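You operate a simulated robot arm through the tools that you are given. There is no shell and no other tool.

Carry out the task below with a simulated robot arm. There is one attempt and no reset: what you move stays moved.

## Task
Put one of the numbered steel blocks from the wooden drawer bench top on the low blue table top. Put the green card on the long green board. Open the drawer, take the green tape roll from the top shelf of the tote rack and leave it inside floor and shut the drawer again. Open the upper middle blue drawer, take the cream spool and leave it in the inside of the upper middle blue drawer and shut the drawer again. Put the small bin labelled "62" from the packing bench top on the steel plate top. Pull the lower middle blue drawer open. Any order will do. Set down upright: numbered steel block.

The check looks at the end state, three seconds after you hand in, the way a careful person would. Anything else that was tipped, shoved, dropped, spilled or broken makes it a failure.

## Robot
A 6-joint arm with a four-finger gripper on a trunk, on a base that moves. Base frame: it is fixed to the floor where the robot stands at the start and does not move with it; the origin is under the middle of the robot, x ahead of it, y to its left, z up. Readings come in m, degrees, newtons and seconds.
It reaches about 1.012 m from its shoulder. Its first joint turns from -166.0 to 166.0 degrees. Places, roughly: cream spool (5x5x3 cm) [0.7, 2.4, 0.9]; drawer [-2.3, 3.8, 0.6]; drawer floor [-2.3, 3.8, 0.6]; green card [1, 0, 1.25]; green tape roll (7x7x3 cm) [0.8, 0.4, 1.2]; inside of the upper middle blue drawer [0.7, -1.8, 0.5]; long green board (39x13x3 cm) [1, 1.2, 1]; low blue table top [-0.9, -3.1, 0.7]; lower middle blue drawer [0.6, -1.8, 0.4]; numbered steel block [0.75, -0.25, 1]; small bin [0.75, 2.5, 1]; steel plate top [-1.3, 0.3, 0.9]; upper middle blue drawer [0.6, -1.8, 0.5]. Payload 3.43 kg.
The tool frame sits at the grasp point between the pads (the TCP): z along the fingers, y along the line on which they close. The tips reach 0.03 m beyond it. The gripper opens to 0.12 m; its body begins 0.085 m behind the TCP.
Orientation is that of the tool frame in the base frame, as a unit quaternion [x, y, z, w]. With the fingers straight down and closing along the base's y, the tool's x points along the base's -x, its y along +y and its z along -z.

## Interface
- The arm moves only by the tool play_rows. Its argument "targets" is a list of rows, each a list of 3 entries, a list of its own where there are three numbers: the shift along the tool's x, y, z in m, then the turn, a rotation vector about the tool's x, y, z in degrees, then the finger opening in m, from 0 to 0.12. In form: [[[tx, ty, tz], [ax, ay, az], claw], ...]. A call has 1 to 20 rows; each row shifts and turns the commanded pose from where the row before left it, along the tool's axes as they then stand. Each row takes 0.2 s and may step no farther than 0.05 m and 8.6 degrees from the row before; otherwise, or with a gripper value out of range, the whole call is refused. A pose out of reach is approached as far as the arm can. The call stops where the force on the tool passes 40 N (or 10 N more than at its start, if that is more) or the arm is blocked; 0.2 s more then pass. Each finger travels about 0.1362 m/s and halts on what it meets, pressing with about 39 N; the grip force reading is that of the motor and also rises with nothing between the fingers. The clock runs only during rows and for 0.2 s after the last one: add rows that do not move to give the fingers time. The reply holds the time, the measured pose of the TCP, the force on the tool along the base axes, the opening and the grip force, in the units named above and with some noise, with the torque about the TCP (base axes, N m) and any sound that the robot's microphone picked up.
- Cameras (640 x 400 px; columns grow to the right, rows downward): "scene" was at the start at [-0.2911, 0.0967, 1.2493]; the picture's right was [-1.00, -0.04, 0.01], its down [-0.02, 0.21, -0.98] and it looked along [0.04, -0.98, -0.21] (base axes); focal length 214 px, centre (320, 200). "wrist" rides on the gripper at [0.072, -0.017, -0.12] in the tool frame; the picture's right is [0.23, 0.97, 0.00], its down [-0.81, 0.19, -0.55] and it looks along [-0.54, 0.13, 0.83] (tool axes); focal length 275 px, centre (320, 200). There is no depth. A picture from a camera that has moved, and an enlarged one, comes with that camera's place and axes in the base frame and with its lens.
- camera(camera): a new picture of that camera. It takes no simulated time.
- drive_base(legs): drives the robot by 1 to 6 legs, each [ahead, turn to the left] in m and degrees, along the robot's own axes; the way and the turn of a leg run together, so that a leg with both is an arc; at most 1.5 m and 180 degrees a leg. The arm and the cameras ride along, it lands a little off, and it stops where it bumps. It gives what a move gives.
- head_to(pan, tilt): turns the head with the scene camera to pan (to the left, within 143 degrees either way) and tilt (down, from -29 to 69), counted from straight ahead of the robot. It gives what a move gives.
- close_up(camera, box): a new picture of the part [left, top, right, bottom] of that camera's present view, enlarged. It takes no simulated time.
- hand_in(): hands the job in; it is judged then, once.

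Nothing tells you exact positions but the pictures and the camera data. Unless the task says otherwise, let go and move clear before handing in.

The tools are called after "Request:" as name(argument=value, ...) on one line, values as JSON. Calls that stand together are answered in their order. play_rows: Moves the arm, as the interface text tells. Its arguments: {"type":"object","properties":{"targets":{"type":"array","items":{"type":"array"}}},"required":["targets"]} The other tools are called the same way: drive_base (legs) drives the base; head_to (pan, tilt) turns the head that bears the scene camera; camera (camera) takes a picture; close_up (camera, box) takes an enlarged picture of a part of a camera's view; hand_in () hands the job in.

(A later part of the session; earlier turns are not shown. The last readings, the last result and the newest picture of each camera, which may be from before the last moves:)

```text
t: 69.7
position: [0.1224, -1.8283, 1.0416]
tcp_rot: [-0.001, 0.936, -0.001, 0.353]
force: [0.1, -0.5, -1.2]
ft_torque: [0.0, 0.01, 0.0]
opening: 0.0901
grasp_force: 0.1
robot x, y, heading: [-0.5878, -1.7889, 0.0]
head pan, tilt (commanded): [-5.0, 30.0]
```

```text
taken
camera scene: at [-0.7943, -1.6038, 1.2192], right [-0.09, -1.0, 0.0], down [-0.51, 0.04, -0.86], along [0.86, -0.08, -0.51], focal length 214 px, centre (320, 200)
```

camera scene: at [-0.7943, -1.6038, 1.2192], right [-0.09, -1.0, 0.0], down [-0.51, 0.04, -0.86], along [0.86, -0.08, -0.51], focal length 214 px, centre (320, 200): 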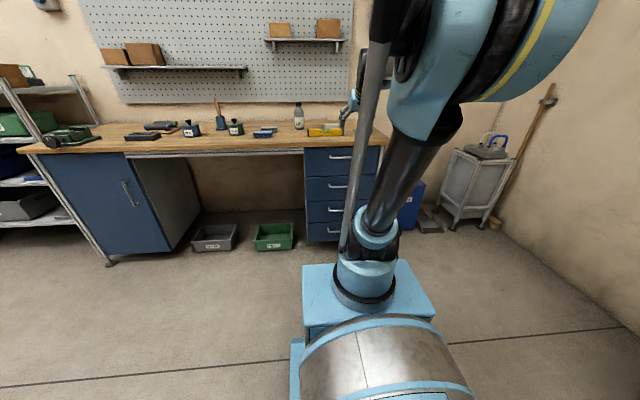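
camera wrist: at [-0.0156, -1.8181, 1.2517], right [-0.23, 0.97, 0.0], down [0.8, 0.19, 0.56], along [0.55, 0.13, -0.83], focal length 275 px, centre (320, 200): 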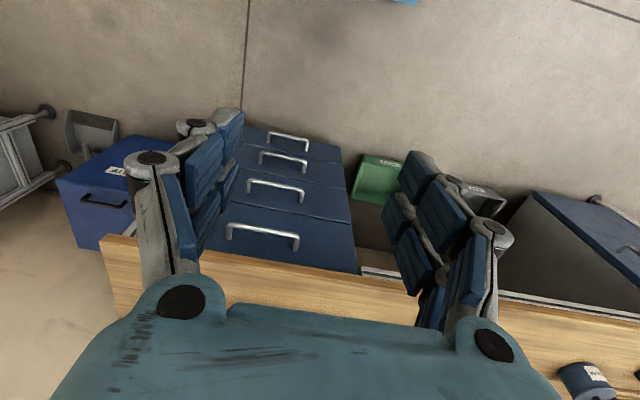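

The pitch works as planned (41° so far). I finish the pitch to horizontal and roll the gripper by 90° so the fingers close vertically.

Request:
play_rows(targets=[[[0, 0, 0], [0, -8.1, 0], 0.09], [[0, 0, 0], [0, -8.1, 0], 0.09], [[0, 0, 0], [0, -8.1, 0], 0.09], [[0, 0, 0], [0, -8.1, 0], 0.09], [[0, 0, 0], [0, -8.1, 0], 0.09], [[0, 0, 0], [0, -8.1, 0], 0.09], [[0, 0, 0], [0, 0, 8.2], 0.08], [[0, 0, 0], [0, 0, 8.2], 0.08], [[0, 0, 0], [0, 0, 8.2], 0.08], [[0, 0, 0], [0, 0, 8.2], 0.08], [[0, 0, 0], [0, 0, 8.2], 0.08], [[0, 0, 0], [0, 0, 8.2], 0.08], [[0, 0, 0], [0, 0, 8.2], 0.08], [[0, 0, 0], [0, 0, 8.2], 0.08], [[0, 0, 0], [0, 0, 8.2], 0.08], [[0, 0, 0], [0, 0, 8.2], 0.08], [[0, 0, 0], [0, 0, 8], 0.08], [[0, 0, 0], [0, 0, 0], 0.08]])

Request:
camera(camera="scene")

Request:
camera(camera="wrist")

```text
t: 73.5
position: [0.1225, -1.8286, 1.0427]
tcp_rot: [0.5, 0.501, 0.499, 0.5]
force: [0.4, 0.1, 0.3]
ft_torque: [-0.02, 0.0, 0.01]
opening: 0.08
grasp_force: 0.1
robot x, y, heading: [-0.5915, -1.786, -0.0]
head pan, tilt (commanded): [-5.0, 30.0]
```

```text
taken
camera scene: at [-0.7943, -1.6037, 1.2192], right [-0.09, -1.0, 0.0], down [-0.51, 0.04, -0.86], along [0.86, -0.08, -0.51], focal length 214 px, centre (320, 200)
```

scene: 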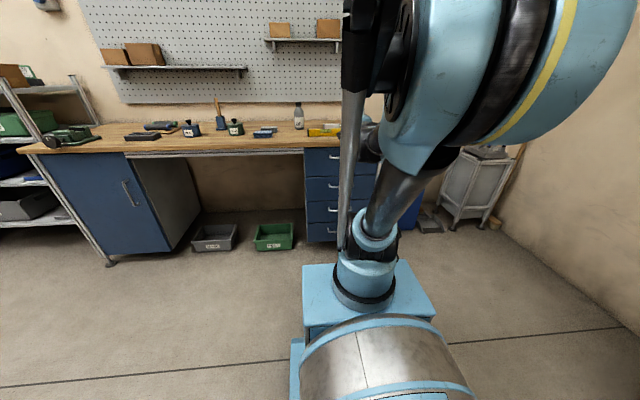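

```text
taken
camera wrist: at [0.0027, -1.7555, 1.0254], right [0.0, 0.23, 0.97], down [-0.55, -0.81, 0.19], along [0.83, -0.54, 0.12], focal length 275 px, centre (320, 200)
```

wrist: 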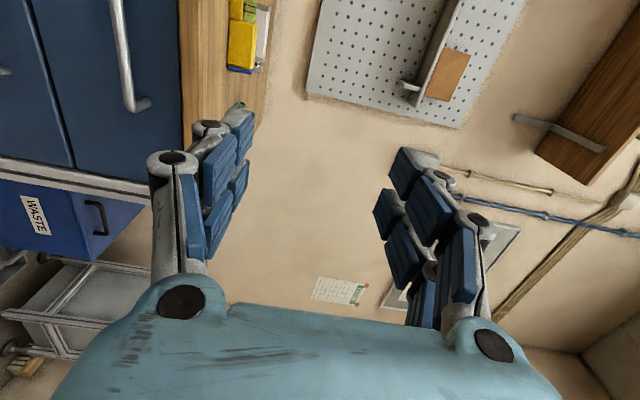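

The gripper now points at the drawers with the fingers closing vertically. I lower it to the upper-middle handle's height, staying about 10 cm short of the handle.

Request:
play_rows(targets=[[[-0.0013, -0.0423, 0.012], [0, 0, 0], 0.08], [[-0.0013, -0.0423, 0.012], [0, 0, 0], 0.08], [[-0.0013, -0.0423, 0.012], [0, 0, 0], 0.08], [[-0.0013, -0.0423, 0.012], [0, 0, 0], 0.08], [[-0.0013, -0.0423, 0.012], [0, 0, 0], 0.08], [[-0.0013, -0.0423, 0.012], [0, 0, 0], 0.08], [[-0.0013, -0.0423, 0.012], [0, 0, 0], 0.08], [[-0.0013, -0.0423, 0.012], [0, 0, 0], 0.08], [[-0.0013, -0.0423, 0.012], [0, 0, 0], 0.08], [[-0.0013, -0.0423, 0.012], [0, 0, 0], 0.08], [[0, 0, 0], [0, 0, 0], 0.08]])

Request:
camera(camera="wrist")

Request:
camera(camera="scene")

```text
t: 75.9
position: [0.2996, -1.8536, 0.8425]
tcp_rot: [0.501, 0.502, 0.498, 0.499]
force: [0.6, 0.3, -0.2]
ft_torque: [-0.02, 0.0, 0.01]
opening: 0.0801
grasp_force: 0.0
out of reach, approached as far as the arm can: row 4, 5, 6, 7, 8, 9, 10
robot x, y, heading: [-0.5881, -1.7865, -0.0]
head pan, tilt (commanded): [-5.0, 30.0]
```

```text
taken
camera wrist: at [0.1795, -1.7807, 0.8262], right [0.01, 0.23, 0.97], down [-0.55, -0.81, 0.2], along [0.83, -0.54, 0.12], focal length 275 px, centre (320, 200)
```

wrist: 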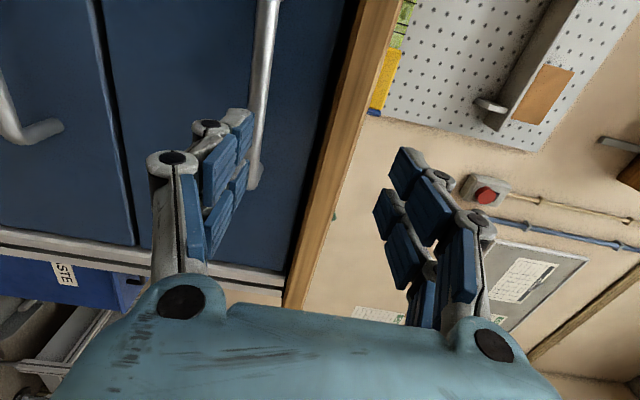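

```text
taken
camera scene: at [-0.7941, -1.6038, 1.2193], right [-0.09, -1.0, 0.0], down [-0.51, 0.04, -0.86], along [0.86, -0.08, -0.51], focal length 214 px, centre (320, 200)
```

scene: 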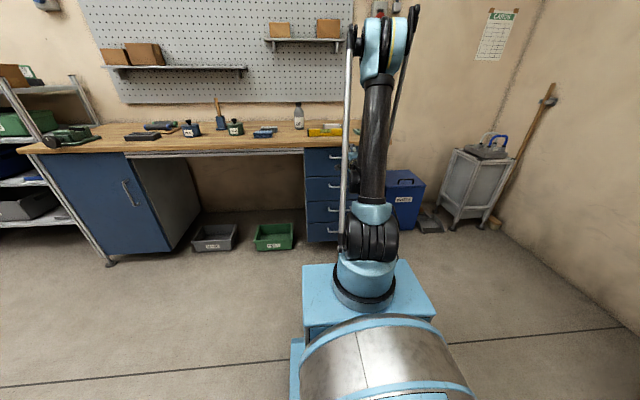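

The arm hit a limit partway (rows 4–10) and stopped at z≈0.84, clear of the top handle. I check the state with a no-motion row before trying another path.

Request:
play_rows(targets=[[[0, 0, 0], [0, 0, 0], 0.08]])

Request:
close_up(camera="scene", box=[280, 0, 480, 280])

```text
t: 76.3
position: [0.3005, -1.8535, 0.8416]
tcp_rot: [0.501, 0.502, 0.498, 0.498]
force: [-0.2, 0.0, 0.5]
ft_torque: [0.0, 0.02, -0.04]
opening: 0.0799
grasp_force: 0.1
robot x, y, heading: [-0.5884, -1.7877, -0.0]
head pan, tilt (commanded): [-5.0, 30.0]
```

```text
1.43 times, centred on (380, 140) of scene
camera zoom: at [-0.7941, -1.6038, 1.2193], right [-0.09, -1.0, 0.0], down [-0.51, 0.04, -0.86], along [0.86, -0.08, -0.51], focal length 306 px, centre (234, 286)
```

zoom: 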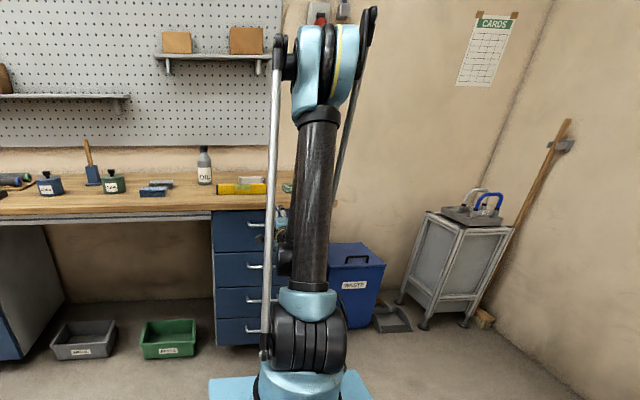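

The commanded pose has re-synced. I try going straight down from here in small steps, to see whether this configuration allows it.

Request:
play_rows(targets=[[[0, -0.03, 0], [0, 0, 0], 0.08], [[0, -0.03, 0], [0, 0, 0], 0.08], [[0, 0, 0], [0, 0, 0], 0.08]])

Request:
camera(camera="wrist")

```text
t: 77.1
position: [0.3217, -1.8571, 0.8309]
tcp_rot: [0.501, 0.501, 0.499, 0.499]
force: [-0.1, 0.3, 0.4]
ft_torque: [0.0, 0.01, -0.03]
opening: 0.0801
grasp_force: 0.0
out of reach, approached as far as the arm can: row 1, 2
robot x, y, heading: [-0.5888, -1.7882, -0.0]
head pan, tilt (commanded): [-5.0, 30.0]
```

```text
taken
camera wrist: at [0.2032, -1.7841, 0.8149], right [0.0, 0.23, 0.97], down [-0.55, -0.81, 0.2], along [0.83, -0.54, 0.12], focal length 275 px, centre (320, 200)
```

wrist: 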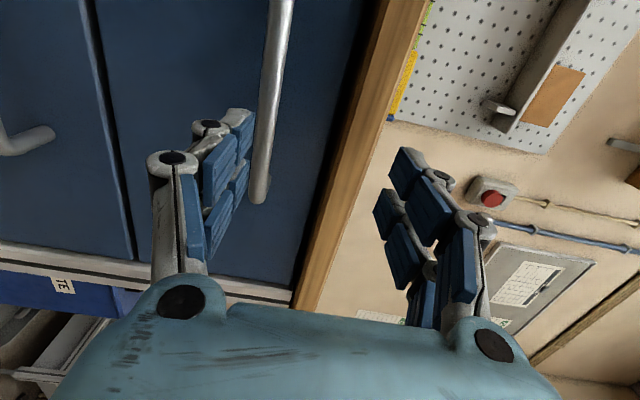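

The limit is the wrist bend when the tool is level and the arm is close. I'll instead tip the fingers about 20° down and stand further back, which frees the range; first move up and back, tilt, then back the base.

Request:
play_rows(targets=[[[0, 0.03, -0.03], [0, 0, 0], 0.08], [[0, 0.03, -0.03], [0, 0, 0], 0.08], [[0, 0, 0], [6.7, 0, 0], 0.08], [[0, 0, 0], [6.7, 0, 0], 0.08], [[0, 0, 0], [6.7, 0, 0], 0.08], [[0, 0, 0], [0, 0, 0], 0.08]])

Request:
drive_base(legs=[[-0.13, 0]])

Request:
camera(camera="wrist")

```text
t: 78.5
position: [0.2637, -1.8543, 0.8904]
tcp_rot: [0.581, 0.58, 0.404, 0.404]
force: [-0.9, -0.7, 0.1]
ft_torque: [-0.02, -0.01, 0.0]
opening: 0.0799
grasp_force: 0.0
robot x, y, heading: [-0.5882, -1.7873, -0.1]
head pan, tilt (commanded): [-5.0, 30.0]
```

```text
t: 79.8
position: [0.1358, -1.8559, 0.8895]
tcp_rot: [0.579, 0.58, 0.404, 0.405]
force: [0.4, -0.9, 1.1]
ft_torque: [0.0, -0.02, -0.04]
opening: 0.0803
grasp_force: 0.1
robot x, y, heading: [-0.7191, -1.787, -0.1]
head pan, tilt (commanded): [-5.0, 30.0]
```

```text
taken
camera wrist: at [0.0164, -1.7834, 0.9163], right [0.34, 0.23, 0.91], down [-0.45, -0.81, 0.37], along [0.83, -0.54, -0.17], focal length 275 px, centre (320, 200)
```

wrist: 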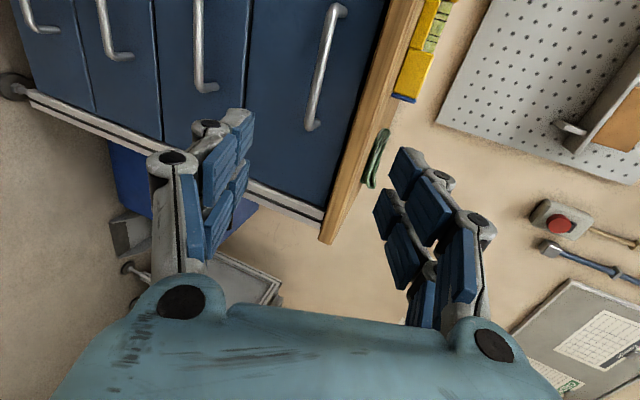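

The tool is now tipped 20° down at [0.136,-1.856,0.89] and the handles are in view. I move down to a pre-grasp spot about 10 cm before the upper-middle handle.

Request:
play_rows(targets=[[[0.002, -0.025, 0.031], [0, 0, 0], 0.07], [[0.002, -0.025, 0.031], [0, 0, 0], 0.07], [[0.002, -0.025, 0.031], [0, 0, 0], 0.07], [[0.002, -0.025, 0.031], [0, 0, 0], 0.07], [[0.002, -0.025, 0.031], [0, 0, 0], 0.07], [[0.002, -0.025, 0.031], [0, 0, 0], 0.07], [[0.002, -0.025, 0.031], [0, 0, 0], 0.07], [[0, 0, 0], [0, 0, 0], 0.07]])

Request:
camera(camera="wrist")

Request:
camera(camera="scene")

```text
t: 81.6
position: [0.283, -1.8428, 0.6807]
tcp_rot: [0.578, 0.578, 0.407, 0.408]
force: [0.5, 0.3, -0.1]
ft_torque: [0.04, -0.03, -0.01]
opening: 0.0699
grasp_force: 0.1
out of reach, approached as far as the arm can: row 6, 7
robot x, y, heading: [-0.7133, -1.7858, -0.1]
head pan, tilt (commanded): [-5.0, 30.0]
```

```text
taken
camera wrist: at [0.1646, -1.7703, 0.7059], right [0.33, 0.23, 0.92], down [-0.46, -0.81, 0.37], along [0.83, -0.54, -0.16], focal length 275 px, centre (320, 200)
```

wrist: 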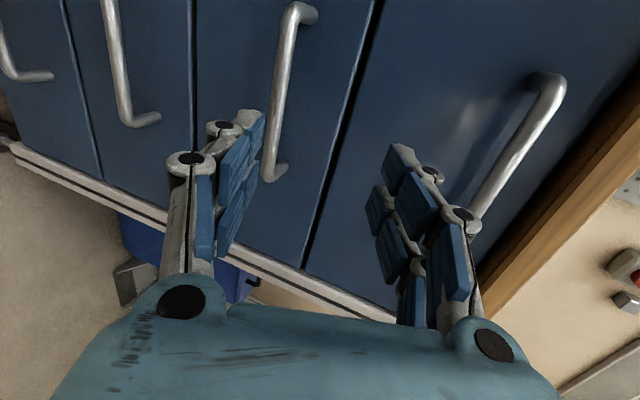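

```text
taken
camera scene: at [-0.9237, -1.6035, 1.2193], right [-0.09, -1.0, 0.0], down [-0.51, 0.04, -0.86], along [0.86, -0.08, -0.51], focal length 214 px, centre (320, 200)
```

scene: 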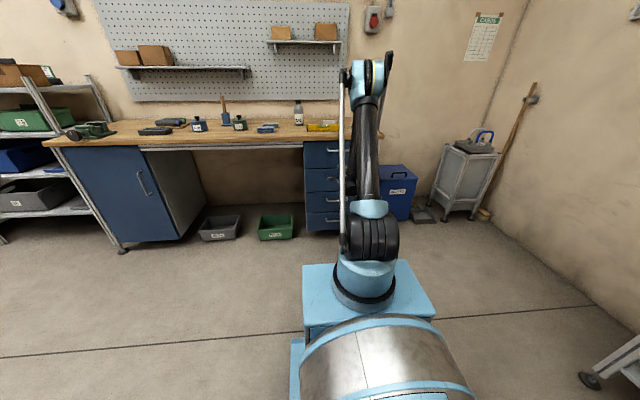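

The forearm can't drop far below the elbow when close, so low forward grips need about 1.1 m distance, and I'll pull the drawer with the base. I retract the arm and relocate to about [-0.75,-2.15], where there is free floor behind the robot.

Request:
play_rows(targets=[[[0, 0.025, -0.03], [0, 0, 0], 0.07], [[0, 0.025, -0.03], [0, 0, 0], 0.07], [[0, 0.025, -0.03], [0, 0, 0], 0.07], [[0, 0.025, -0.03], [0, 0, 0], 0.07], [[0, 0.025, -0.03], [0, 0, 0], 0.07], [[0, 0.025, -0.03], [0, 0, 0], 0.07], [[0, 0, 0], [0, 0, 0], 0.07]])

Request:
drive_base(legs=[[0, 60], [-0.42, 0], [0, -60]])

Request:
camera(camera="scene")

```text
t: 83.2
position: [0.161, -1.843, 0.8801]
tcp_rot: [0.577, 0.578, 0.408, 0.408]
force: [0.7, 0.3, 0.3]
ft_torque: [-0.02, -0.02, -0.05]
opening: 0.0698
grasp_force: 0.1
robot x, y, heading: [-0.7178, -1.7827, -0.0]
head pan, tilt (commanded): [-5.0, 30.0]
```

```text
t: 91.7
position: [-0.0504, -2.1911, 0.8792]
tcp_rot: [0.573, 0.582, 0.41, 0.406]
force: [1.3, 0.0, -0.2]
ft_torque: [0.0, 0.01, 0.02]
opening: 0.0702
grasp_force: 0.0
robot x, y, heading: [-0.9317, -2.1342, 0.7]
head pan, tilt (commanded): [-5.0, 30.0]
```

```text
taken
camera scene: at [-1.14, -1.9557, 1.2192], right [-0.07, -1.0, 0.0], down [-0.51, 0.04, -0.86], along [0.86, -0.06, -0.51], focal length 214 px, centre (320, 200)
```

scene: 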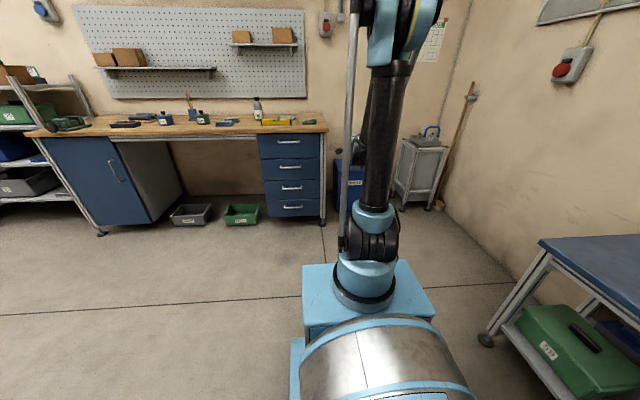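

Now the drawers are in clear view of the scene camera. I zoom in to refine the handle positions.

Request:
close_up(camera="scene", box=[240, 120, 340, 220])

```text
4.00 times, centred on (290, 170) of scene
camera zoom: at [-1.14, -1.9557, 1.2192], right [-0.07, -1.0, 0.0], down [-0.51, 0.04, -0.86], along [0.86, -0.06, -0.51], focal length 858 px, centre (440, 320)
```

zoom: 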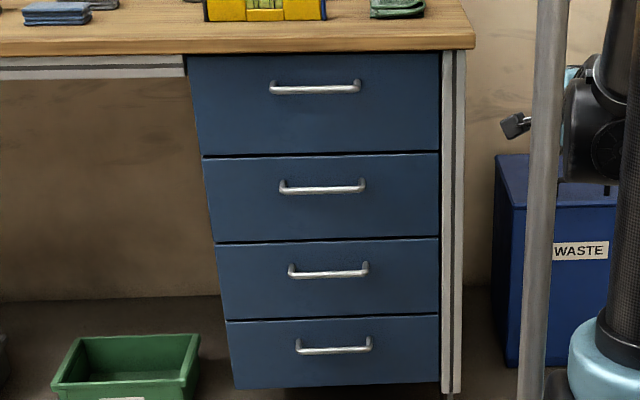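

The refined handle position is [0.381,-1.842,0.614]. I set the arm at that height and y while still 20 cm short, level tool, so that I can approach by driving forward.

Request:
play_rows(targets=[[[0.03, 0, 0.02], [-6.7, 0, 0], 0.07], [[0.03, 0, 0.02], [-6.7, 0, 0], 0.07], [[0.03, 0, 0.02], [-6.7, 0, 0], 0.07], [[0.03, -0.02, 0.025], [0, 0, 0], 0.07], [[0.033, -0.024, 0.02], [0, 0, 0], 0.07], [[0.033, -0.024, 0.02], [0, 0, 0], 0.07], [[0.033, -0.028, 0.02], [0, 0, 0], 0.07], [[0.033, -0.028, 0.02], [0, 0, 0], 0.07], [[0.033, -0.028, 0.02], [0, 0, 0], 0.07], [[0.033, -0.028, 0.02], [0, 0, 0], 0.07], [[0.028, -0.03, 0.02], [0, 0, 0], 0.07], [[0, -0.03, 0], [0, 0, 0], 0.07], [[0, -0.025, 0], [0, 0, 0], 0.07], [[0, 0, 0], [0, 0, 0], 0.07]])

Request:
camera(camera="wrist")

Request:
camera(camera="scene")

```text
t: 94.7
position: [0.1367, -1.8539, 0.6099]
tcp_rot: [0.503, 0.524, 0.492, 0.481]
force: [-0.2, 0.5, -0.1]
ft_torque: [0.02, 0.01, -0.02]
opening: 0.0701
grasp_force: 0.1
out of reach, approached as far as the arm can: row 3
robot x, y, heading: [-0.9317, -2.1382, 0.7]
head pan, tilt (commanded): [-5.0, 30.0]
```

```text
taken
camera wrist: at [0.0137, -1.7854, 0.5996], right [0.04, 0.24, 0.97], down [-0.51, -0.83, 0.23], along [0.86, -0.51, 0.09], focal length 275 px, centre (320, 200)
```

wrist: 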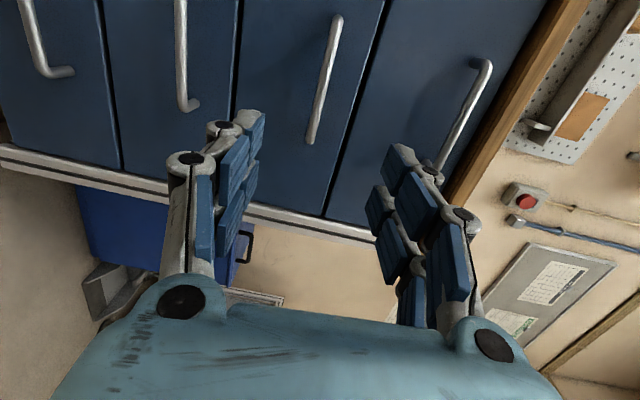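

```text
taken
camera scene: at [-1.1397, -1.9555, 1.2193], right [-0.07, -1.0, 0.0], down [-0.51, 0.04, -0.86], along [0.86, -0.07, -0.51], focal length 214 px, centre (320, 200)
```

scene: 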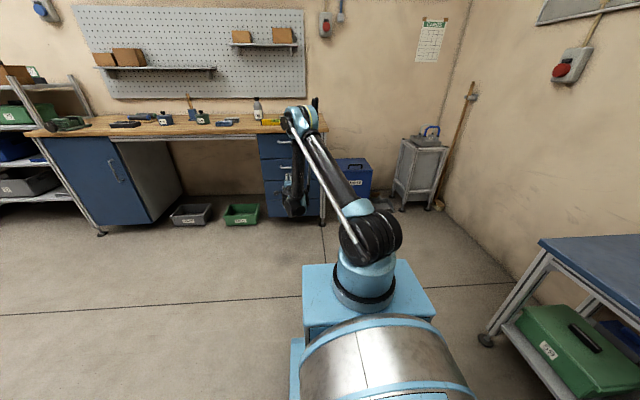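

The handle lies between the open fingers in the wrist view. I nudge up 4 mm and drive forward 15 cm, then re-check.

Request:
play_rows(targets=[[[0, 0.004, 0], [0, 0, 0], 0.07], [[0, 0, 0], [0, 0, 0], 0.07]])

Request:
drive_base(legs=[[0.15, 0]])

Request:
camera(camera="wrist")

Request:
close_up(camera="scene", box=[220, 100, 380, 240])

```text
t: 95.3
position: [0.1345, -1.8541, 0.6148]
tcp_rot: [0.502, 0.525, 0.492, 0.48]
force: [-0.2, 1.0, -0.4]
ft_torque: [-0.02, 0.0, -0.01]
opening: 0.0701
grasp_force: 0.1
robot x, y, heading: [-0.9307, -2.1355, 0.6]
head pan, tilt (commanded): [-5.0, 30.0]
```

```text
t: 96.7
position: [0.2885, -1.8532, 0.613]
tcp_rot: [0.502, 0.524, 0.492, 0.481]
force: [0.4, 0.5, -0.6]
ft_torque: [0.01, 0.0, 0.02]
opening: 0.0702
grasp_force: 0.1
robot x, y, heading: [-0.7785, -2.1347, 0.7]
head pan, tilt (commanded): [-5.0, 30.0]
```

```text
taken
camera wrist: at [0.1662, -1.784, 0.6026], right [0.04, 0.24, 0.97], down [-0.51, -0.83, 0.23], along [0.86, -0.51, 0.09], focal length 275 px, centre (320, 200)
```

wrist: 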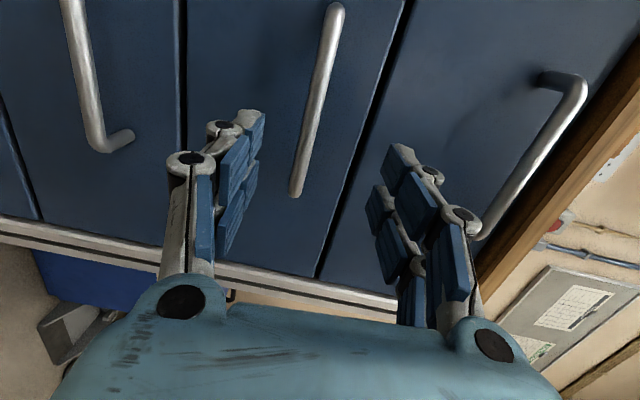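

```text
2.86 times, centred on (300, 170) of scene
camera zoom: at [-0.9859, -1.9538, 1.2193], right [-0.07, -1.0, 0.0], down [-0.51, 0.04, -0.86], along [0.86, -0.06, -0.51], focal length 613 px, centre (377, 286)
```

zoom: 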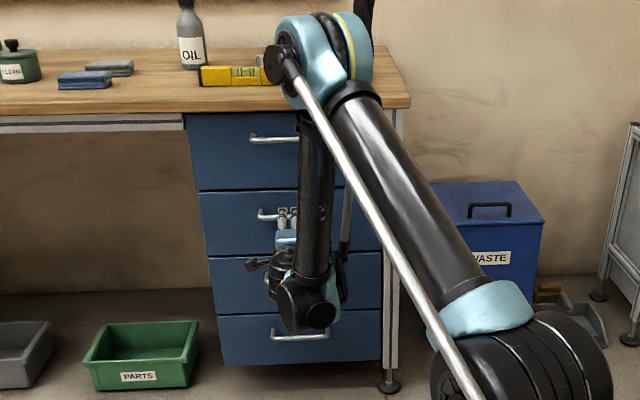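

The bar sits about 1 cm below the tool axis, so I lower the gripper 8 mm and drive the last 8 cm.

Request:
play_rows(targets=[[[0, -0.008, 0], [0, 0, 0], 0.07], [[0, 0, 0], [0, 0, 0], 0.07]])

Request:
drive_base(legs=[[0.078, 0]])

Request:
camera(camera="wrist")

```text
t: 97.3
position: [0.2816, -1.8526, 0.6265]
tcp_rot: [0.496, 0.524, 0.492, 0.488]
force: [0.7, 0.3, 0.1]
ft_torque: [0.01, 0.01, -0.03]
opening: 0.0703
grasp_force: 0.1
out of reach, approached as far as the arm can: row 1
robot x, y, heading: [-0.7784, -2.1326, 0.7]
head pan, tilt (commanded): [-5.0, 30.0]
```

```text
t: 98.3
position: [0.3588, -1.8517, 0.6259]
tcp_rot: [0.496, 0.523, 0.492, 0.488]
force: [0.3, -0.2, -0.1]
ft_torque: [-0.04, -0.04, 0.06]
opening: 0.0697
grasp_force: 0.0
robot x, y, heading: [-0.7014, -2.1353, 0.3]
head pan, tilt (commanded): [-5.0, 30.0]
```

```text
taken
camera wrist: at [0.2366, -1.7835, 0.6134], right [0.03, 0.25, 0.97], down [-0.52, -0.82, 0.23], along [0.86, -0.51, 0.11], focal length 275 px, centre (320, 200)
```

wrist: 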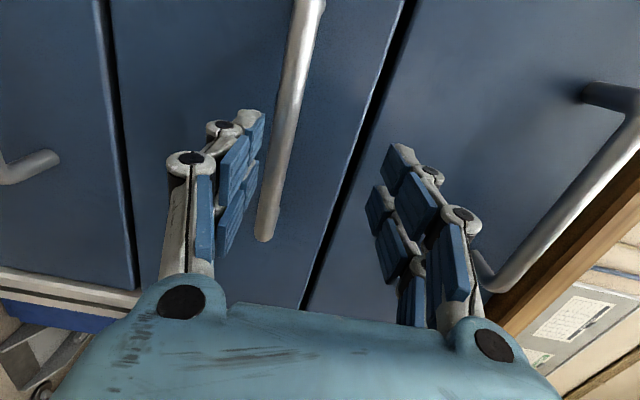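

The bar is between the fingers but near the lower one; the arm was at its limit. Reaching slightly further forward frees downward room, so I shift 1.2 cm forward and 1.8 cm down.

Request:
play_rows(targets=[[[0, 0, 0.006], [0, 0, 0], 0.07], [[0, -0.006, 0.006], [0, 0, 0], 0.07], [[0, -0.007, 0], [0, 0, 0], 0.07], [[0, -0.005, 0], [0, 0, 0], 0.07], [[0, 0, 0], [0, 0, 0], 0.07]])

Request:
camera(camera="wrist")

```text
t: 99.5
position: [0.351, -1.8523, 0.6394]
tcp_rot: [0.486, 0.527, 0.489, 0.497]
force: [-0.3, -0.1, 0.0]
ft_torque: [0.02, 0.04, -0.01]
opening: 0.0699
grasp_force: 0.1
out of reach, approached as far as the arm can: row 1, 2, 3, 4
robot x, y, heading: [-0.7018, -2.1317, 0.9]
head pan, tilt (commanded): [-5.0, 30.0]
```

```text
taken
camera wrist: at [0.2289, -1.7842, 0.6232], right [0.02, 0.28, 0.96], down [-0.52, -0.82, 0.25], along [0.85, -0.5, 0.13], focal length 275 px, centre (320, 200)
```

wrist: 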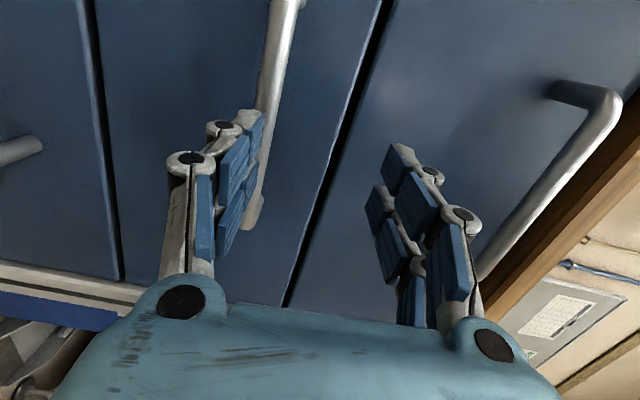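

The arm needs more distance here (the forearm can't tip past about 65° down); reaching forward from further back gives a long range for an arm pull. I back straight out 0.30 m, leaving the handle untouched.

Request:
drive_base(legs=[[-0.3, 0]])

Request:
play_rows(targets=[[[0, 0, 0.03], [-1.6, -1.8, 2.7], 0.07], [[0, -0.005, 0.04], [0, 0, 0], 0.07], [[0, -0.01, 0.04], [0, 0, 0], 0.07], [[0, -0.01, 0.04], [0, 0, 0], 0.07], [[0, -0.01, 0.03], [0, 0, 0], 0.07], [[0, 0, 0], [0, 0, 0], 0.07]])

Request:
camera(camera="wrist")

```text
t: 101.6
position: [0.0489, -1.8487, 0.639]
tcp_rot: [0.484, 0.529, 0.49, 0.495]
force: [-0.2, -0.1, 0.2]
ft_torque: [0.03, 0.02, -0.03]
opening: 0.07
grasp_force: 0.1
robot x, y, heading: [-1.0015, -2.1425, 1.3]
head pan, tilt (commanded): [-5.0, 30.0]
```

```text
t: 103.0
position: [0.2207, -1.8507, 0.6095]
tcp_rot: [0.5, 0.523, 0.486, 0.49]
force: [-0.2, 0.5, 0.4]
ft_torque: [-0.02, -0.01, 0.02]
opening: 0.0701
grasp_force: 0.0
out of reach, approached as far as the arm can: row 1
robot x, y, heading: [-0.9992, -2.1404, 1.1]
head pan, tilt (commanded): [-5.0, 30.0]
```

```text
taken
camera wrist: at [0.099, -1.781, 0.5962], right [0.04, 0.26, 0.97], down [-0.53, -0.82, 0.24], along [0.85, -0.52, 0.1], focal length 275 px, centre (320, 200)
```

wrist: 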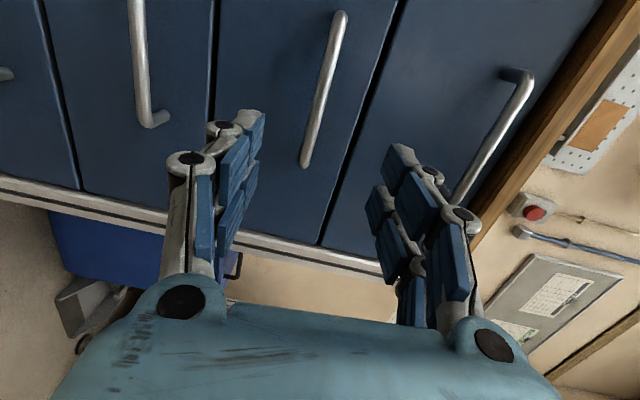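

The bar is now exactly on the tool axis, 16 cm ahead. I advance 14.5 cm along the tool axis.

Request:
play_rows(targets=[[[0, 0, 0.03], [0, 0, 0], 0.07], [[0, 0, 0.03], [0, 0, 0], 0.07], [[0, 0, 0.03], [0, 0, 0], 0.07], [[0, 0, 0.03], [0, 0, 0], 0.07], [[0, 0, 0.025], [0, 0, 0], 0.07], [[0, 0, 0], [0, 0, 0], 0.07]])

Request:
camera(camera="wrist")

```text
t: 104.4
position: [0.3671, -1.8453, 0.6016]
tcp_rot: [0.499, 0.524, 0.486, 0.49]
force: [-0.1, 0.8, -1.7]
ft_torque: [0.03, 0.03, -0.01]
opening: 0.0701
grasp_force: 0.0
robot x, y, heading: [-0.9999, -2.1373, 1.2]
head pan, tilt (commanded): [-5.0, 30.0]
```

```text
taken
camera wrist: at [0.2451, -1.7765, 0.5896], right [0.04, 0.26, 0.97], down [-0.53, -0.82, 0.24], along [0.85, -0.52, 0.1], focal length 275 px, centre (320, 200)
```

wrist: 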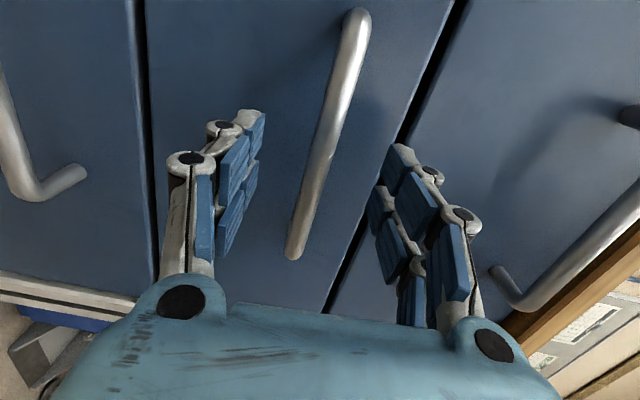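

The bar is centred between the pads. I close the fingers on it.

Request:
play_rows(targets=[[[0, 0, 0], [0, 0, 0], 0.05], [[0, 0, 0], [0, 0, 0], 0.03], [[0, 0, 0], [0, 0, 0], 0.01], [[0, 0, 0], [0, 0, 0], 0.0], [[0, 0, 0], [0, 0, 0], 0.0]])

Request:
camera(camera="wrist")

```text
t: 105.6
position: [0.3676, -1.8455, 0.6013]
tcp_rot: [0.5, 0.524, 0.486, 0.49]
force: [-2.6, -0.2, -11.9]
ft_torque: [2.19, 0.33, -0.13]
opening: 0.0151
grasp_force: 45.9
robot x, y, heading: [-1.0002, -2.14, 1.1]
head pan, tilt (commanded): [-5.0, 30.0]
```

```text
taken
camera wrist: at [0.2451, -1.7765, 0.5887], right [0.04, 0.26, 0.97], down [-0.53, -0.82, 0.24], along [0.85, -0.52, 0.1], focal length 275 px, centre (320, 200)
```

wrist: 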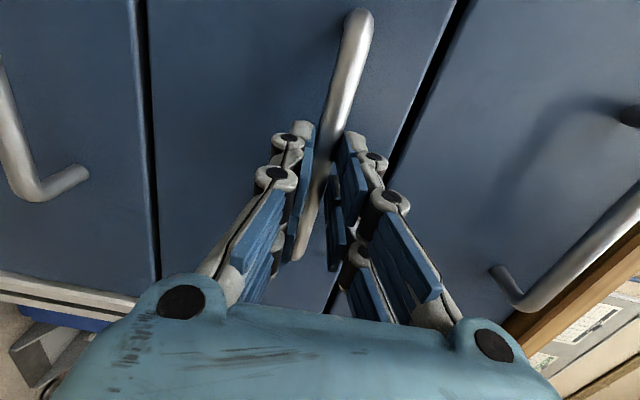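

The handle is gripped (1.5 cm bar). I pull straight back along -x, in small steps first.

Request:
play_rows(targets=[[[0.0003, -0.0007, -0.015], [0, 0, 0], 0.0], [[0.0003, -0.0007, -0.015], [0, 0, 0], 0.0], [[0.0003, -0.0007, -0.015], [0, 0, 0], 0.0], [[0.0003, -0.0007, -0.015], [0, 0, 0], 0.0]])

Request:
camera(camera="scene")

```text
t: 106.6
position: [0.3064, -1.8469, 0.601]
tcp_rot: [0.499, 0.524, 0.486, 0.489]
force: [0.1, 8.5, -27.7]
ft_torque: [2.1, 0.8, -0.2]
opening: 0.0151
grasp_force: 45.2
robot x, y, heading: [-1.0018, -2.1388, 1.3]
head pan, tilt (commanded): [-5.0, 30.0]
```

```text
taken
camera scene: at [-1.2084, -1.9585, 1.2196], right [-0.07, -1.0, 0.0], down [-0.51, 0.03, -0.86], along [0.86, -0.06, -0.51], focal length 214 px, centre (320, 200)
```

scene: 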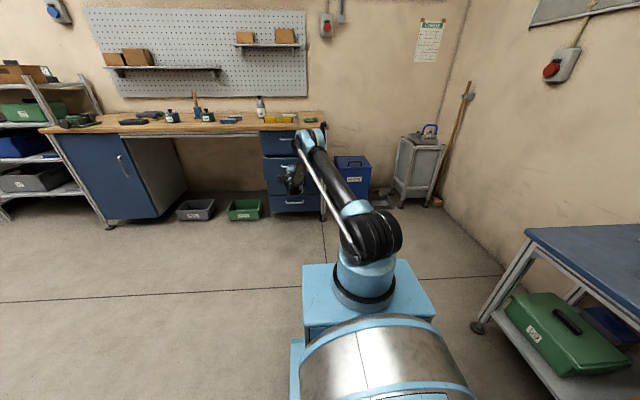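

The drawer slides (6 cm so far). A downward load has built up on the tool, so I ease down 3 mm and continue pulling.

Request:
play_rows(targets=[[[0.0003, -0.0025, -0.015], [0, 0, 0], 0.0], [[0.0003, -0.0017, -0.015], [0, 0, 0], 0.0], [[0.0003, -0.0007, -0.015], [0, 0, 0], 0.0], [[0.0003, -0.0007, -0.015], [0, 0, 0], 0.0], [[0.0003, -0.0007, -0.015], [0, 0, 0], 0.0], [[0.0003, -0.0007, -0.015], [0, 0, 0], 0.0]])

Request:
play_rows(targets=[[[0.0003, -0.0007, -0.015], [0, 0, 0], 0.0], [[0.0003, -0.0007, -0.015], [0, 0, 0], 0.0], [[0.0003, -0.0007, -0.015], [0, 0, 0], 0.0], [[0.0003, -0.0007, -0.015], [0, 0, 0], 0.0], [[0.0003, -0.0007, -0.015], [0, 0, 0], 0.0]])

Request:
camera(camera="scene")

Request:
camera(camera="wrist")

```text
t: 108.0
position: [0.2144, -1.8459, 0.6003]
tcp_rot: [0.499, 0.523, 0.487, 0.49]
force: [0.8, 23.7, 3.3]
ft_torque: [2.15, -0.03, 0.29]
opening: 0.015
grasp_force: 45.0
robot x, y, heading: [-1.0053, -2.137, 1.0]
head pan, tilt (commanded): [-5.0, 30.0]
```

```text
t: 109.2
position: [0.1346, -1.8457, 0.608]
tcp_rot: [0.496, 0.524, 0.487, 0.492]
force: [-0.5, 3.8, -90.2]
ft_torque: [2.14, 2.46, -0.86]
opening: 0.0285
grasp_force: 44.8
robot x, y, heading: [-0.9996, -2.1375, 1.2]
head pan, tilt (commanded): [-5.0, 30.0]
stopped in row 5: the force on the tool passed its limit at 41 N (the readings are from after the stop); the commanded pose is now the measured one
```

```text
taken
camera scene: at [-1.2057, -1.9581, 1.22], right [-0.07, -1.0, 0.0], down [-0.51, 0.03, -0.86], along [0.86, -0.06, -0.51], focal length 214 px, centre (320, 200)
```

scene: 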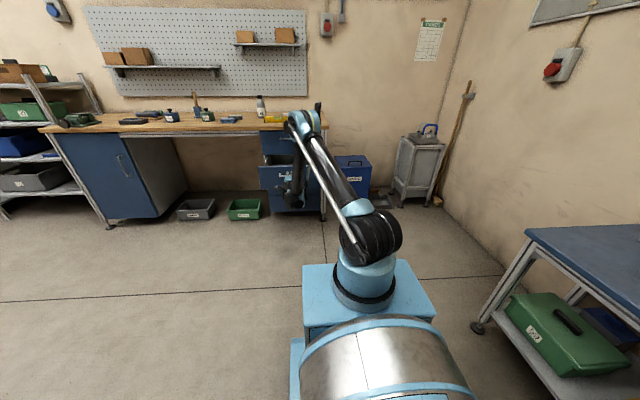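

```text
taken
camera wrist: at [0.0125, -1.7764, 0.594], right [0.03, 0.26, 0.96], down [-0.53, -0.82, 0.24], along [0.85, -0.52, 0.11], focal length 275 px, centre (320, 200)
```

wrist: 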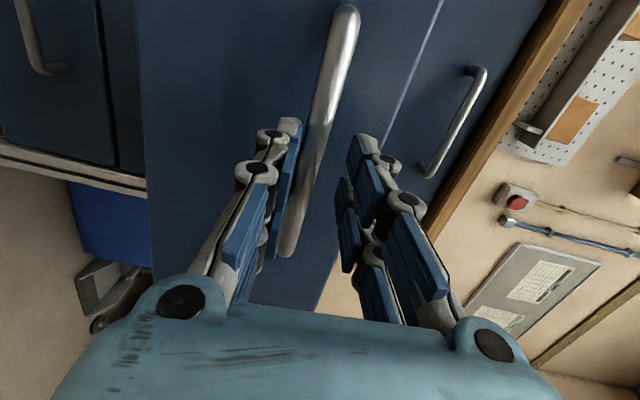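

The drawer is about 23 cm open, but the arm reached its limit and is lifting on the handle. I release at once.

Request:
play_rows(targets=[[[0, 0, 0], [0, 0, 0], 0.05], [[0, 0, 0], [0, 0, 0], 0.07], [[0, 0, 0], [0, 0, 0], 0.07], [[0, 0, 0], [0, 0, 0], 0.07]])

Request:
drive_base(legs=[[-0.12, 0]])

Request:
camera(camera="scene")

Request:
camera(camera="wrist")

```text
t: 110.2
position: [0.1327, -1.8468, 0.6154]
tcp_rot: [0.494, 0.523, 0.488, 0.495]
force: [0.8, -0.7, -0.4]
ft_torque: [0.03, 0.01, 0.02]
opening: 0.0699
grasp_force: 0.1
robot x, y, heading: [-0.9986, -2.1358, 1.3]
head pan, tilt (commanded): [-5.0, 30.0]
```

```text
t: 111.5
position: [0.0134, -1.8509, 0.6146]
tcp_rot: [0.494, 0.523, 0.488, 0.494]
force: [0.7, -0.3, 0.0]
ft_torque: [-0.01, -0.03, -0.01]
opening: 0.07
grasp_force: 0.1
robot x, y, heading: [-1.1241, -2.136, 1.0]
head pan, tilt (commanded): [-5.0, 30.0]
```

```text
taken
camera scene: at [-1.3297, -1.961, 1.2193], right [-0.07, -1.0, 0.0], down [-0.51, 0.03, -0.86], along [0.86, -0.06, -0.51], focal length 214 px, centre (320, 200)
```

scene: 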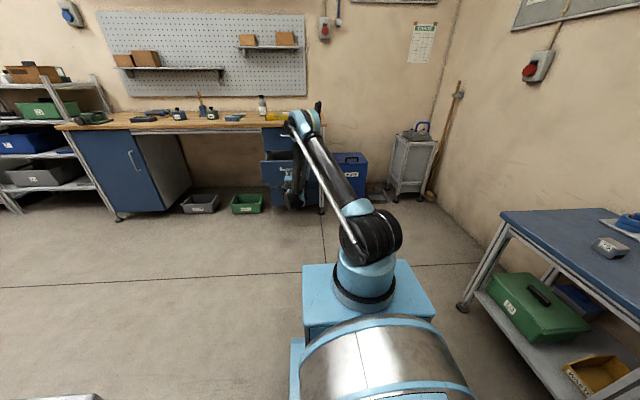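

```text
taken
camera wrist: at [-0.108, -1.7814, 0.5994], right [0.03, 0.27, 0.96], down [-0.53, -0.81, 0.24], along [0.85, -0.52, 0.12], focal length 275 px, centre (320, 200)
```

wrist: 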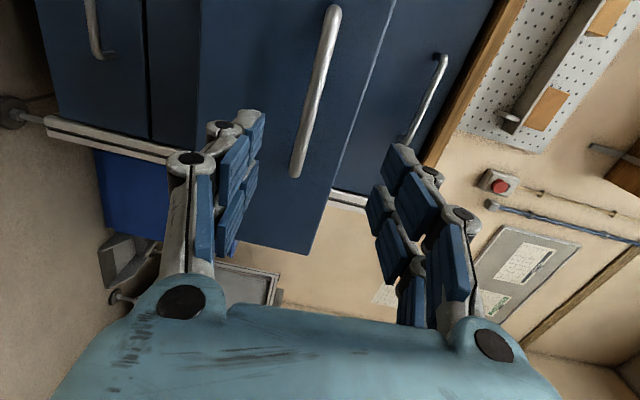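

The upper-middle drawer stands open about 23 cm and the gripper is clear of it. I raise the arm, centre it and bring the tool back to pointing down for travelling.

Request:
play_rows(targets=[[[-0.01, 0.02, -0.03], [0, 0, 0], 0.07], [[-0.02, 0.037, -0.02], [0, 0, 0], 0.07], [[-0.024, 0.037, -0.02], [0, 0, 0], 0.07], [[-0.024, 0.037, -0.02], [0, 0, 0], 0.07], [[-0.024, 0.037, -0.02], [0, 0, 0], 0.07], [[-0.024, 0.037, -0.02], [0, 0, 0], 0.07], [[-0.024, 0.037, -0.02], [0, 0, 0], 0.07], [[-0.024, 0.037, -0.02], [0, 0, 0], 0.07], [[-0.024, 0.037, -0.02], [0, 0, 0], 0.07], [[-0.024, 0.037, -0.02], [0, 0, 0], 0.07], [[-0.024, 0.037, -0.02], [0, 0, 0], 0.07], [[-0.024, 0.037, -0.02], [0, 0, 0], 0.07], [[0, 0, 0], [0, 0, -8.2], 0.07], [[0, 0, 0], [0, 0, -8.2], 0.07], [[0, 0, 0], [0, 0, -8.2], 0.07], [[0, 0, 0], [0, 0, -8.2], 0.07], [[0, 0, 0], [0, 0, -8.2], 0.07], [[0, 0, 0], [0, 0, -8.2], 0.07]])

Request:
play_rows(targets=[[[0, 0, 0], [0, 0, -8.2], 0.07], [[0, 0, 0], [0, 0, -8.2], 0.07], [[0, 0, 0], [0, 0, -8.2], 0.07], [[0, 0, 0], [0, 0, -8.2], 0.07], [[0, 0, 0], [0, 0, -8], 0.07], [[0, 0, 0], [0, 8.2, 0], 0.07], [[0, 0, 0], [0, 8.2, 0], 0.07], [[0, 0, 0], [0, 8.2, 0], 0.07], [[0, 0, 0], [0, 8.2, 0], 0.07], [[0, 0, 0], [0, 8.2, 0], 0.07], [[0, 0, 0], [0, 8.2, 0], 0.07], [[0, 0, 0], [0, 8.2, 0], 0.07], [[0, 0, 0], [0, 8.2, 0], 0.07], [[0, 0, 0], [0, 8.2, 0], 0.07], [[0, 0, 0], [0, 8.2, 0], 0.07], [[0, 0, 0], [0, 8, 0], 0.07], [[0, 0, 0], [0, 0, 0], 0.07]])

Request:
camera(camera="scene")

Request:
camera(camera="wrist")

```text
t: 115.3
position: [-0.2285, -2.1139, 1.0696]
tcp_rot: [0.229, 0.678, 0.239, 0.656]
force: [-0.8, -0.1, -0.1]
ft_torque: [0.0, 0.01, 0.0]
opening: 0.0698
grasp_force: 0.2
robot x, y, heading: [-1.1244, -2.1415, 1.1]
head pan, tilt (commanded): [-5.0, 30.0]
```

```text
t: 118.9
position: [-0.2291, -2.1114, 1.0697]
tcp_rot: [-0.01, 1.0, -0.017, -0.012]
force: [-0.2, -0.4, 0.2]
ft_torque: [0.04, 0.01, -0.03]
opening: 0.0702
grasp_force: 0.1
robot x, y, heading: [-1.1209, -2.1387, 0.9]
head pan, tilt (commanded): [-5.0, 30.0]
```

```text
taken
camera scene: at [-1.3298, -1.961, 1.2193], right [-0.07, -1.0, 0.0], down [-0.51, 0.03, -0.86], along [0.86, -0.06, -0.51], focal length 214 px, centre (320, 200)
```

scene: 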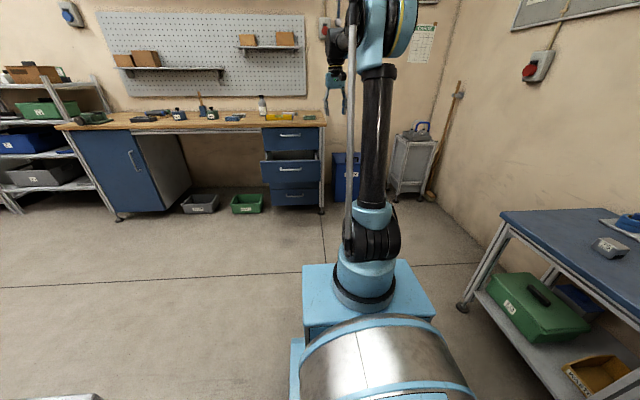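

```text
taken
camera wrist: at [-0.2962, -2.1237, 1.193], right [-0.25, 0.97, -0.03], down [0.82, 0.23, 0.53], along [0.52, 0.11, -0.85], focal length 275 px, centre (320, 200)
```

wrist: 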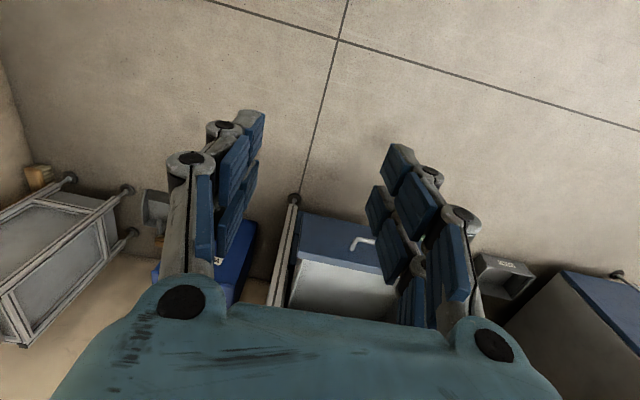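

The upper-middle drawer is clearly open. I zoom in to check it and its interior.

Request:
close_up(camera="scene", box=[240, 110, 340, 220])

Request:
close_up(camera="wrist", box=[260, 180, 420, 300])

```text
3.64 times, centred on (290, 165) of scene
camera zoom: at [-1.3298, -1.961, 1.2193], right [-0.07, -1.0, 0.0], down [-0.51, 0.03, -0.86], along [0.86, -0.06, -0.51], focal length 780 px, centre (429, 327)
```

zoom: 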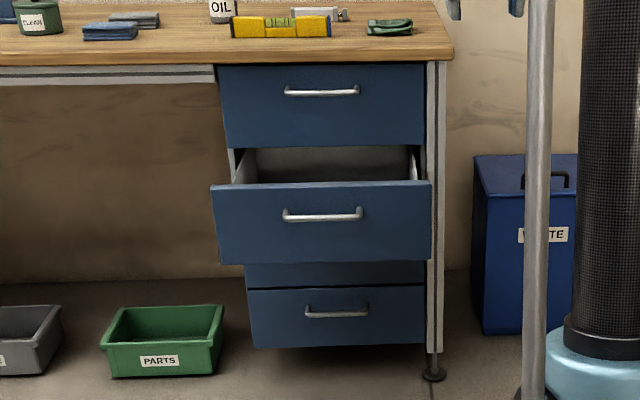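

```text
3.33 times, centred on (340, 240) of wrist
camera zoom: at [-0.2962, -2.1237, 1.193], right [-0.25, 0.97, -0.03], down [0.82, 0.23, 0.53], along [0.52, 0.11, -0.85], focal length 918 px, centre (253, 67)
```

zoom: 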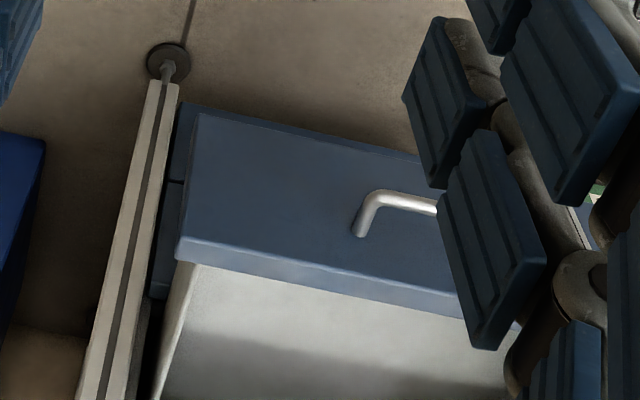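

Drawer opened as wanted. Next I retract and raise the arm, level the tool, and drive to the rack for the green card.

Request:
play_rows(targets=[[[0.035, 0, -0.025], [-1.95, -1.4, 0], 0.07], [[0.038, 0, -0.025], [0, 0, 0], 0.07], [[0.038, 0, -0.025], [0, 0, 0], 0.07], [[0.038, 0, -0.025], [0, 0, 0], 0.07], [[0.038, 0, -0.025], [0, 0, 0], 0.07], [[0.038, 0, -0.025], [0, 0, 0], 0.07], [[0.038, 0, -0.025], [0, 0, 0], 0.07], [[0.038, 0, -0.025], [0, 0, 0], 0.07], [[0.038, 0, -0.025], [0, 0, 0], 0.07], [[0, 0, 0], [0, 0, 0], 0.07]])

Request:
drive_base(legs=[[0.4, 0], [0, 70], [1.2, 0], [0.85, 0], [0, -71]])

Request:
head_to(pan=0, tilt=15)

Request:
camera(camera="scene")

Request:
camera(camera="wrist")

```text
t: 121.1
position: [-0.567, -2.1132, 1.2922]
tcp_rot: [-0.011, 1.0, -0.001, 0.001]
force: [0.2, -0.1, 0.4]
ft_torque: [0.0, -0.03, 0.0]
opening: 0.0698
grasp_force: 0.0
robot x, y, heading: [-1.1214, -2.1393, 1.0]
head pan, tilt (commanded): [-5.0, 30.0]
```

```text
t: 140.6
position: [0.5204, -0.1788, 1.2915]
tcp_rot: [0.005, 1.0, -0.001, 0.001]
force: [-0.2, 0.4, -0.5]
ft_torque: [0.0, -0.03, -0.02]
opening: 0.07
grasp_force: 0.0
robot x, y, heading: [-0.0351, -0.1821, -0.6]
head pan, tilt (commanded): [-5.0, 30.0]
```

```text
t: 141.3
position: [0.5062, -0.178, 1.2973]
tcp_rot: [0.004, 1.0, -0.001, 0.009]
force: [-0.2, -0.2, 0.0]
ft_torque: [0.0, 0.01, 0.02]
opening: 0.07
grasp_force: 0.1
robot x, y, heading: [-0.0358, -0.1788, -0.4]
head pan, tilt (commanded): [0.0, 15.0]
```

```text
taken
camera scene: at [-0.2331, 0.0125, 1.2433], right [-0.01, -1.0, 0.0], down [-0.27, 0.0, -0.96], along [0.96, -0.01, -0.27], focal length 214 px, centre (320, 200)
```

scene: 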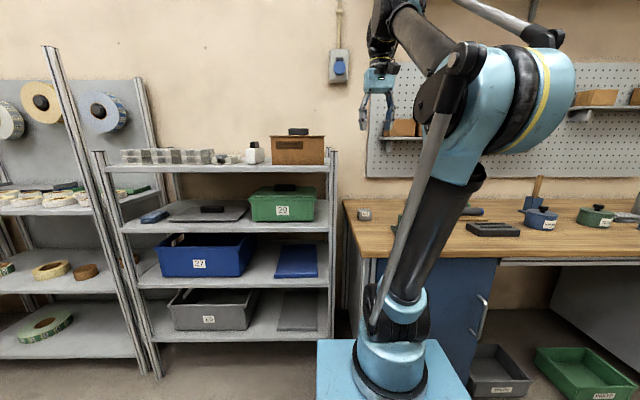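

```text
taken
camera wrist: at [0.4332, -0.1929, 1.4178], right [-0.22, 0.97, 0.0], down [0.8, 0.19, 0.56], along [0.55, 0.12, -0.83], focal length 275 px, centre (320, 200)
```

wrist: 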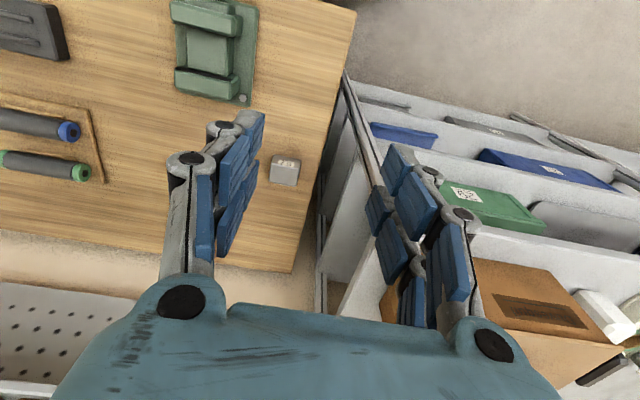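

I'm in front of the rack; the tan tote stands at its right end and the green card was behind it. I raise the arm and move over to look down behind the tote.

Request:
play_rows(targets=[[[0, 0, -0.042], [0, -1, 0], 0.07], [[0, 0, -0.042], [0, 0, 0], 0.07], [[0, 0, -0.04], [0, 0, 0], 0.07], [[-0.018, 0.045, 0], [0, 0, 0], 0.07], [[-0.018, 0.045, 0], [0, 0, 0], 0.07], [[-0.018, 0.045, 0], [0, 0, 0], 0.07], [[-0.018, 0.045, 0], [0, 0, 0], 0.07], [[-0.018, 0.045, 0], [0, 0, 0], 0.07], [[0, 0, 0], [0, 0, 0], 0.07]])

Request:
camera(camera="wrist")

Request:
close_up(camera="scene", box=[100, 110, 350, 240])

```text
t: 143.3
position: [0.5923, 0.0468, 1.424]
tcp_rot: [0.004, 1.0, -0.001, 0.015]
force: [-0.8, 0.0, 0.6]
ft_torque: [0.01, -0.06, 0.0]
opening: 0.0699
grasp_force: 0.0
robot x, y, heading: [-0.0348, -0.1772, -0.4]
head pan, tilt (commanded): [0.0, 15.0]
```

```text
taken
camera wrist: at [0.5186, 0.0321, 1.5431], right [-0.22, 0.98, -0.01], down [0.79, 0.19, 0.58], along [0.56, 0.12, -0.82], focal length 275 px, centre (320, 200)
```

wrist: 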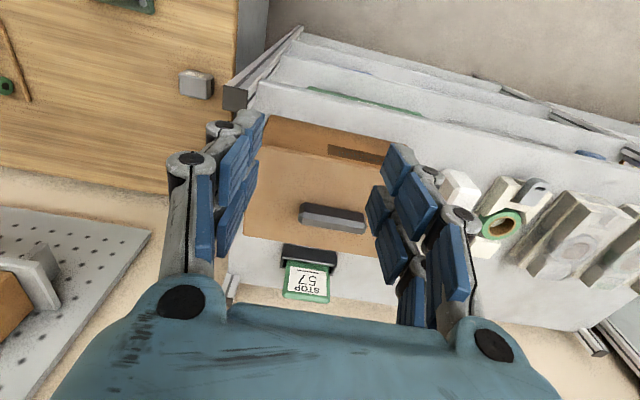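

```text
2.56 times, centred on (225, 175) of scene
camera zoom: at [-0.2331, 0.0126, 1.2434], right [-0.01, -1.0, 0.0], down [-0.27, 0.0, -0.96], along [0.96, -0.01, -0.27], focal length 549 px, centre (563, 264)
```

zoom: 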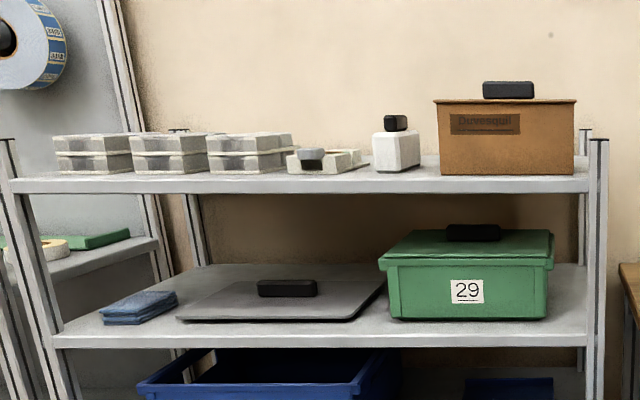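

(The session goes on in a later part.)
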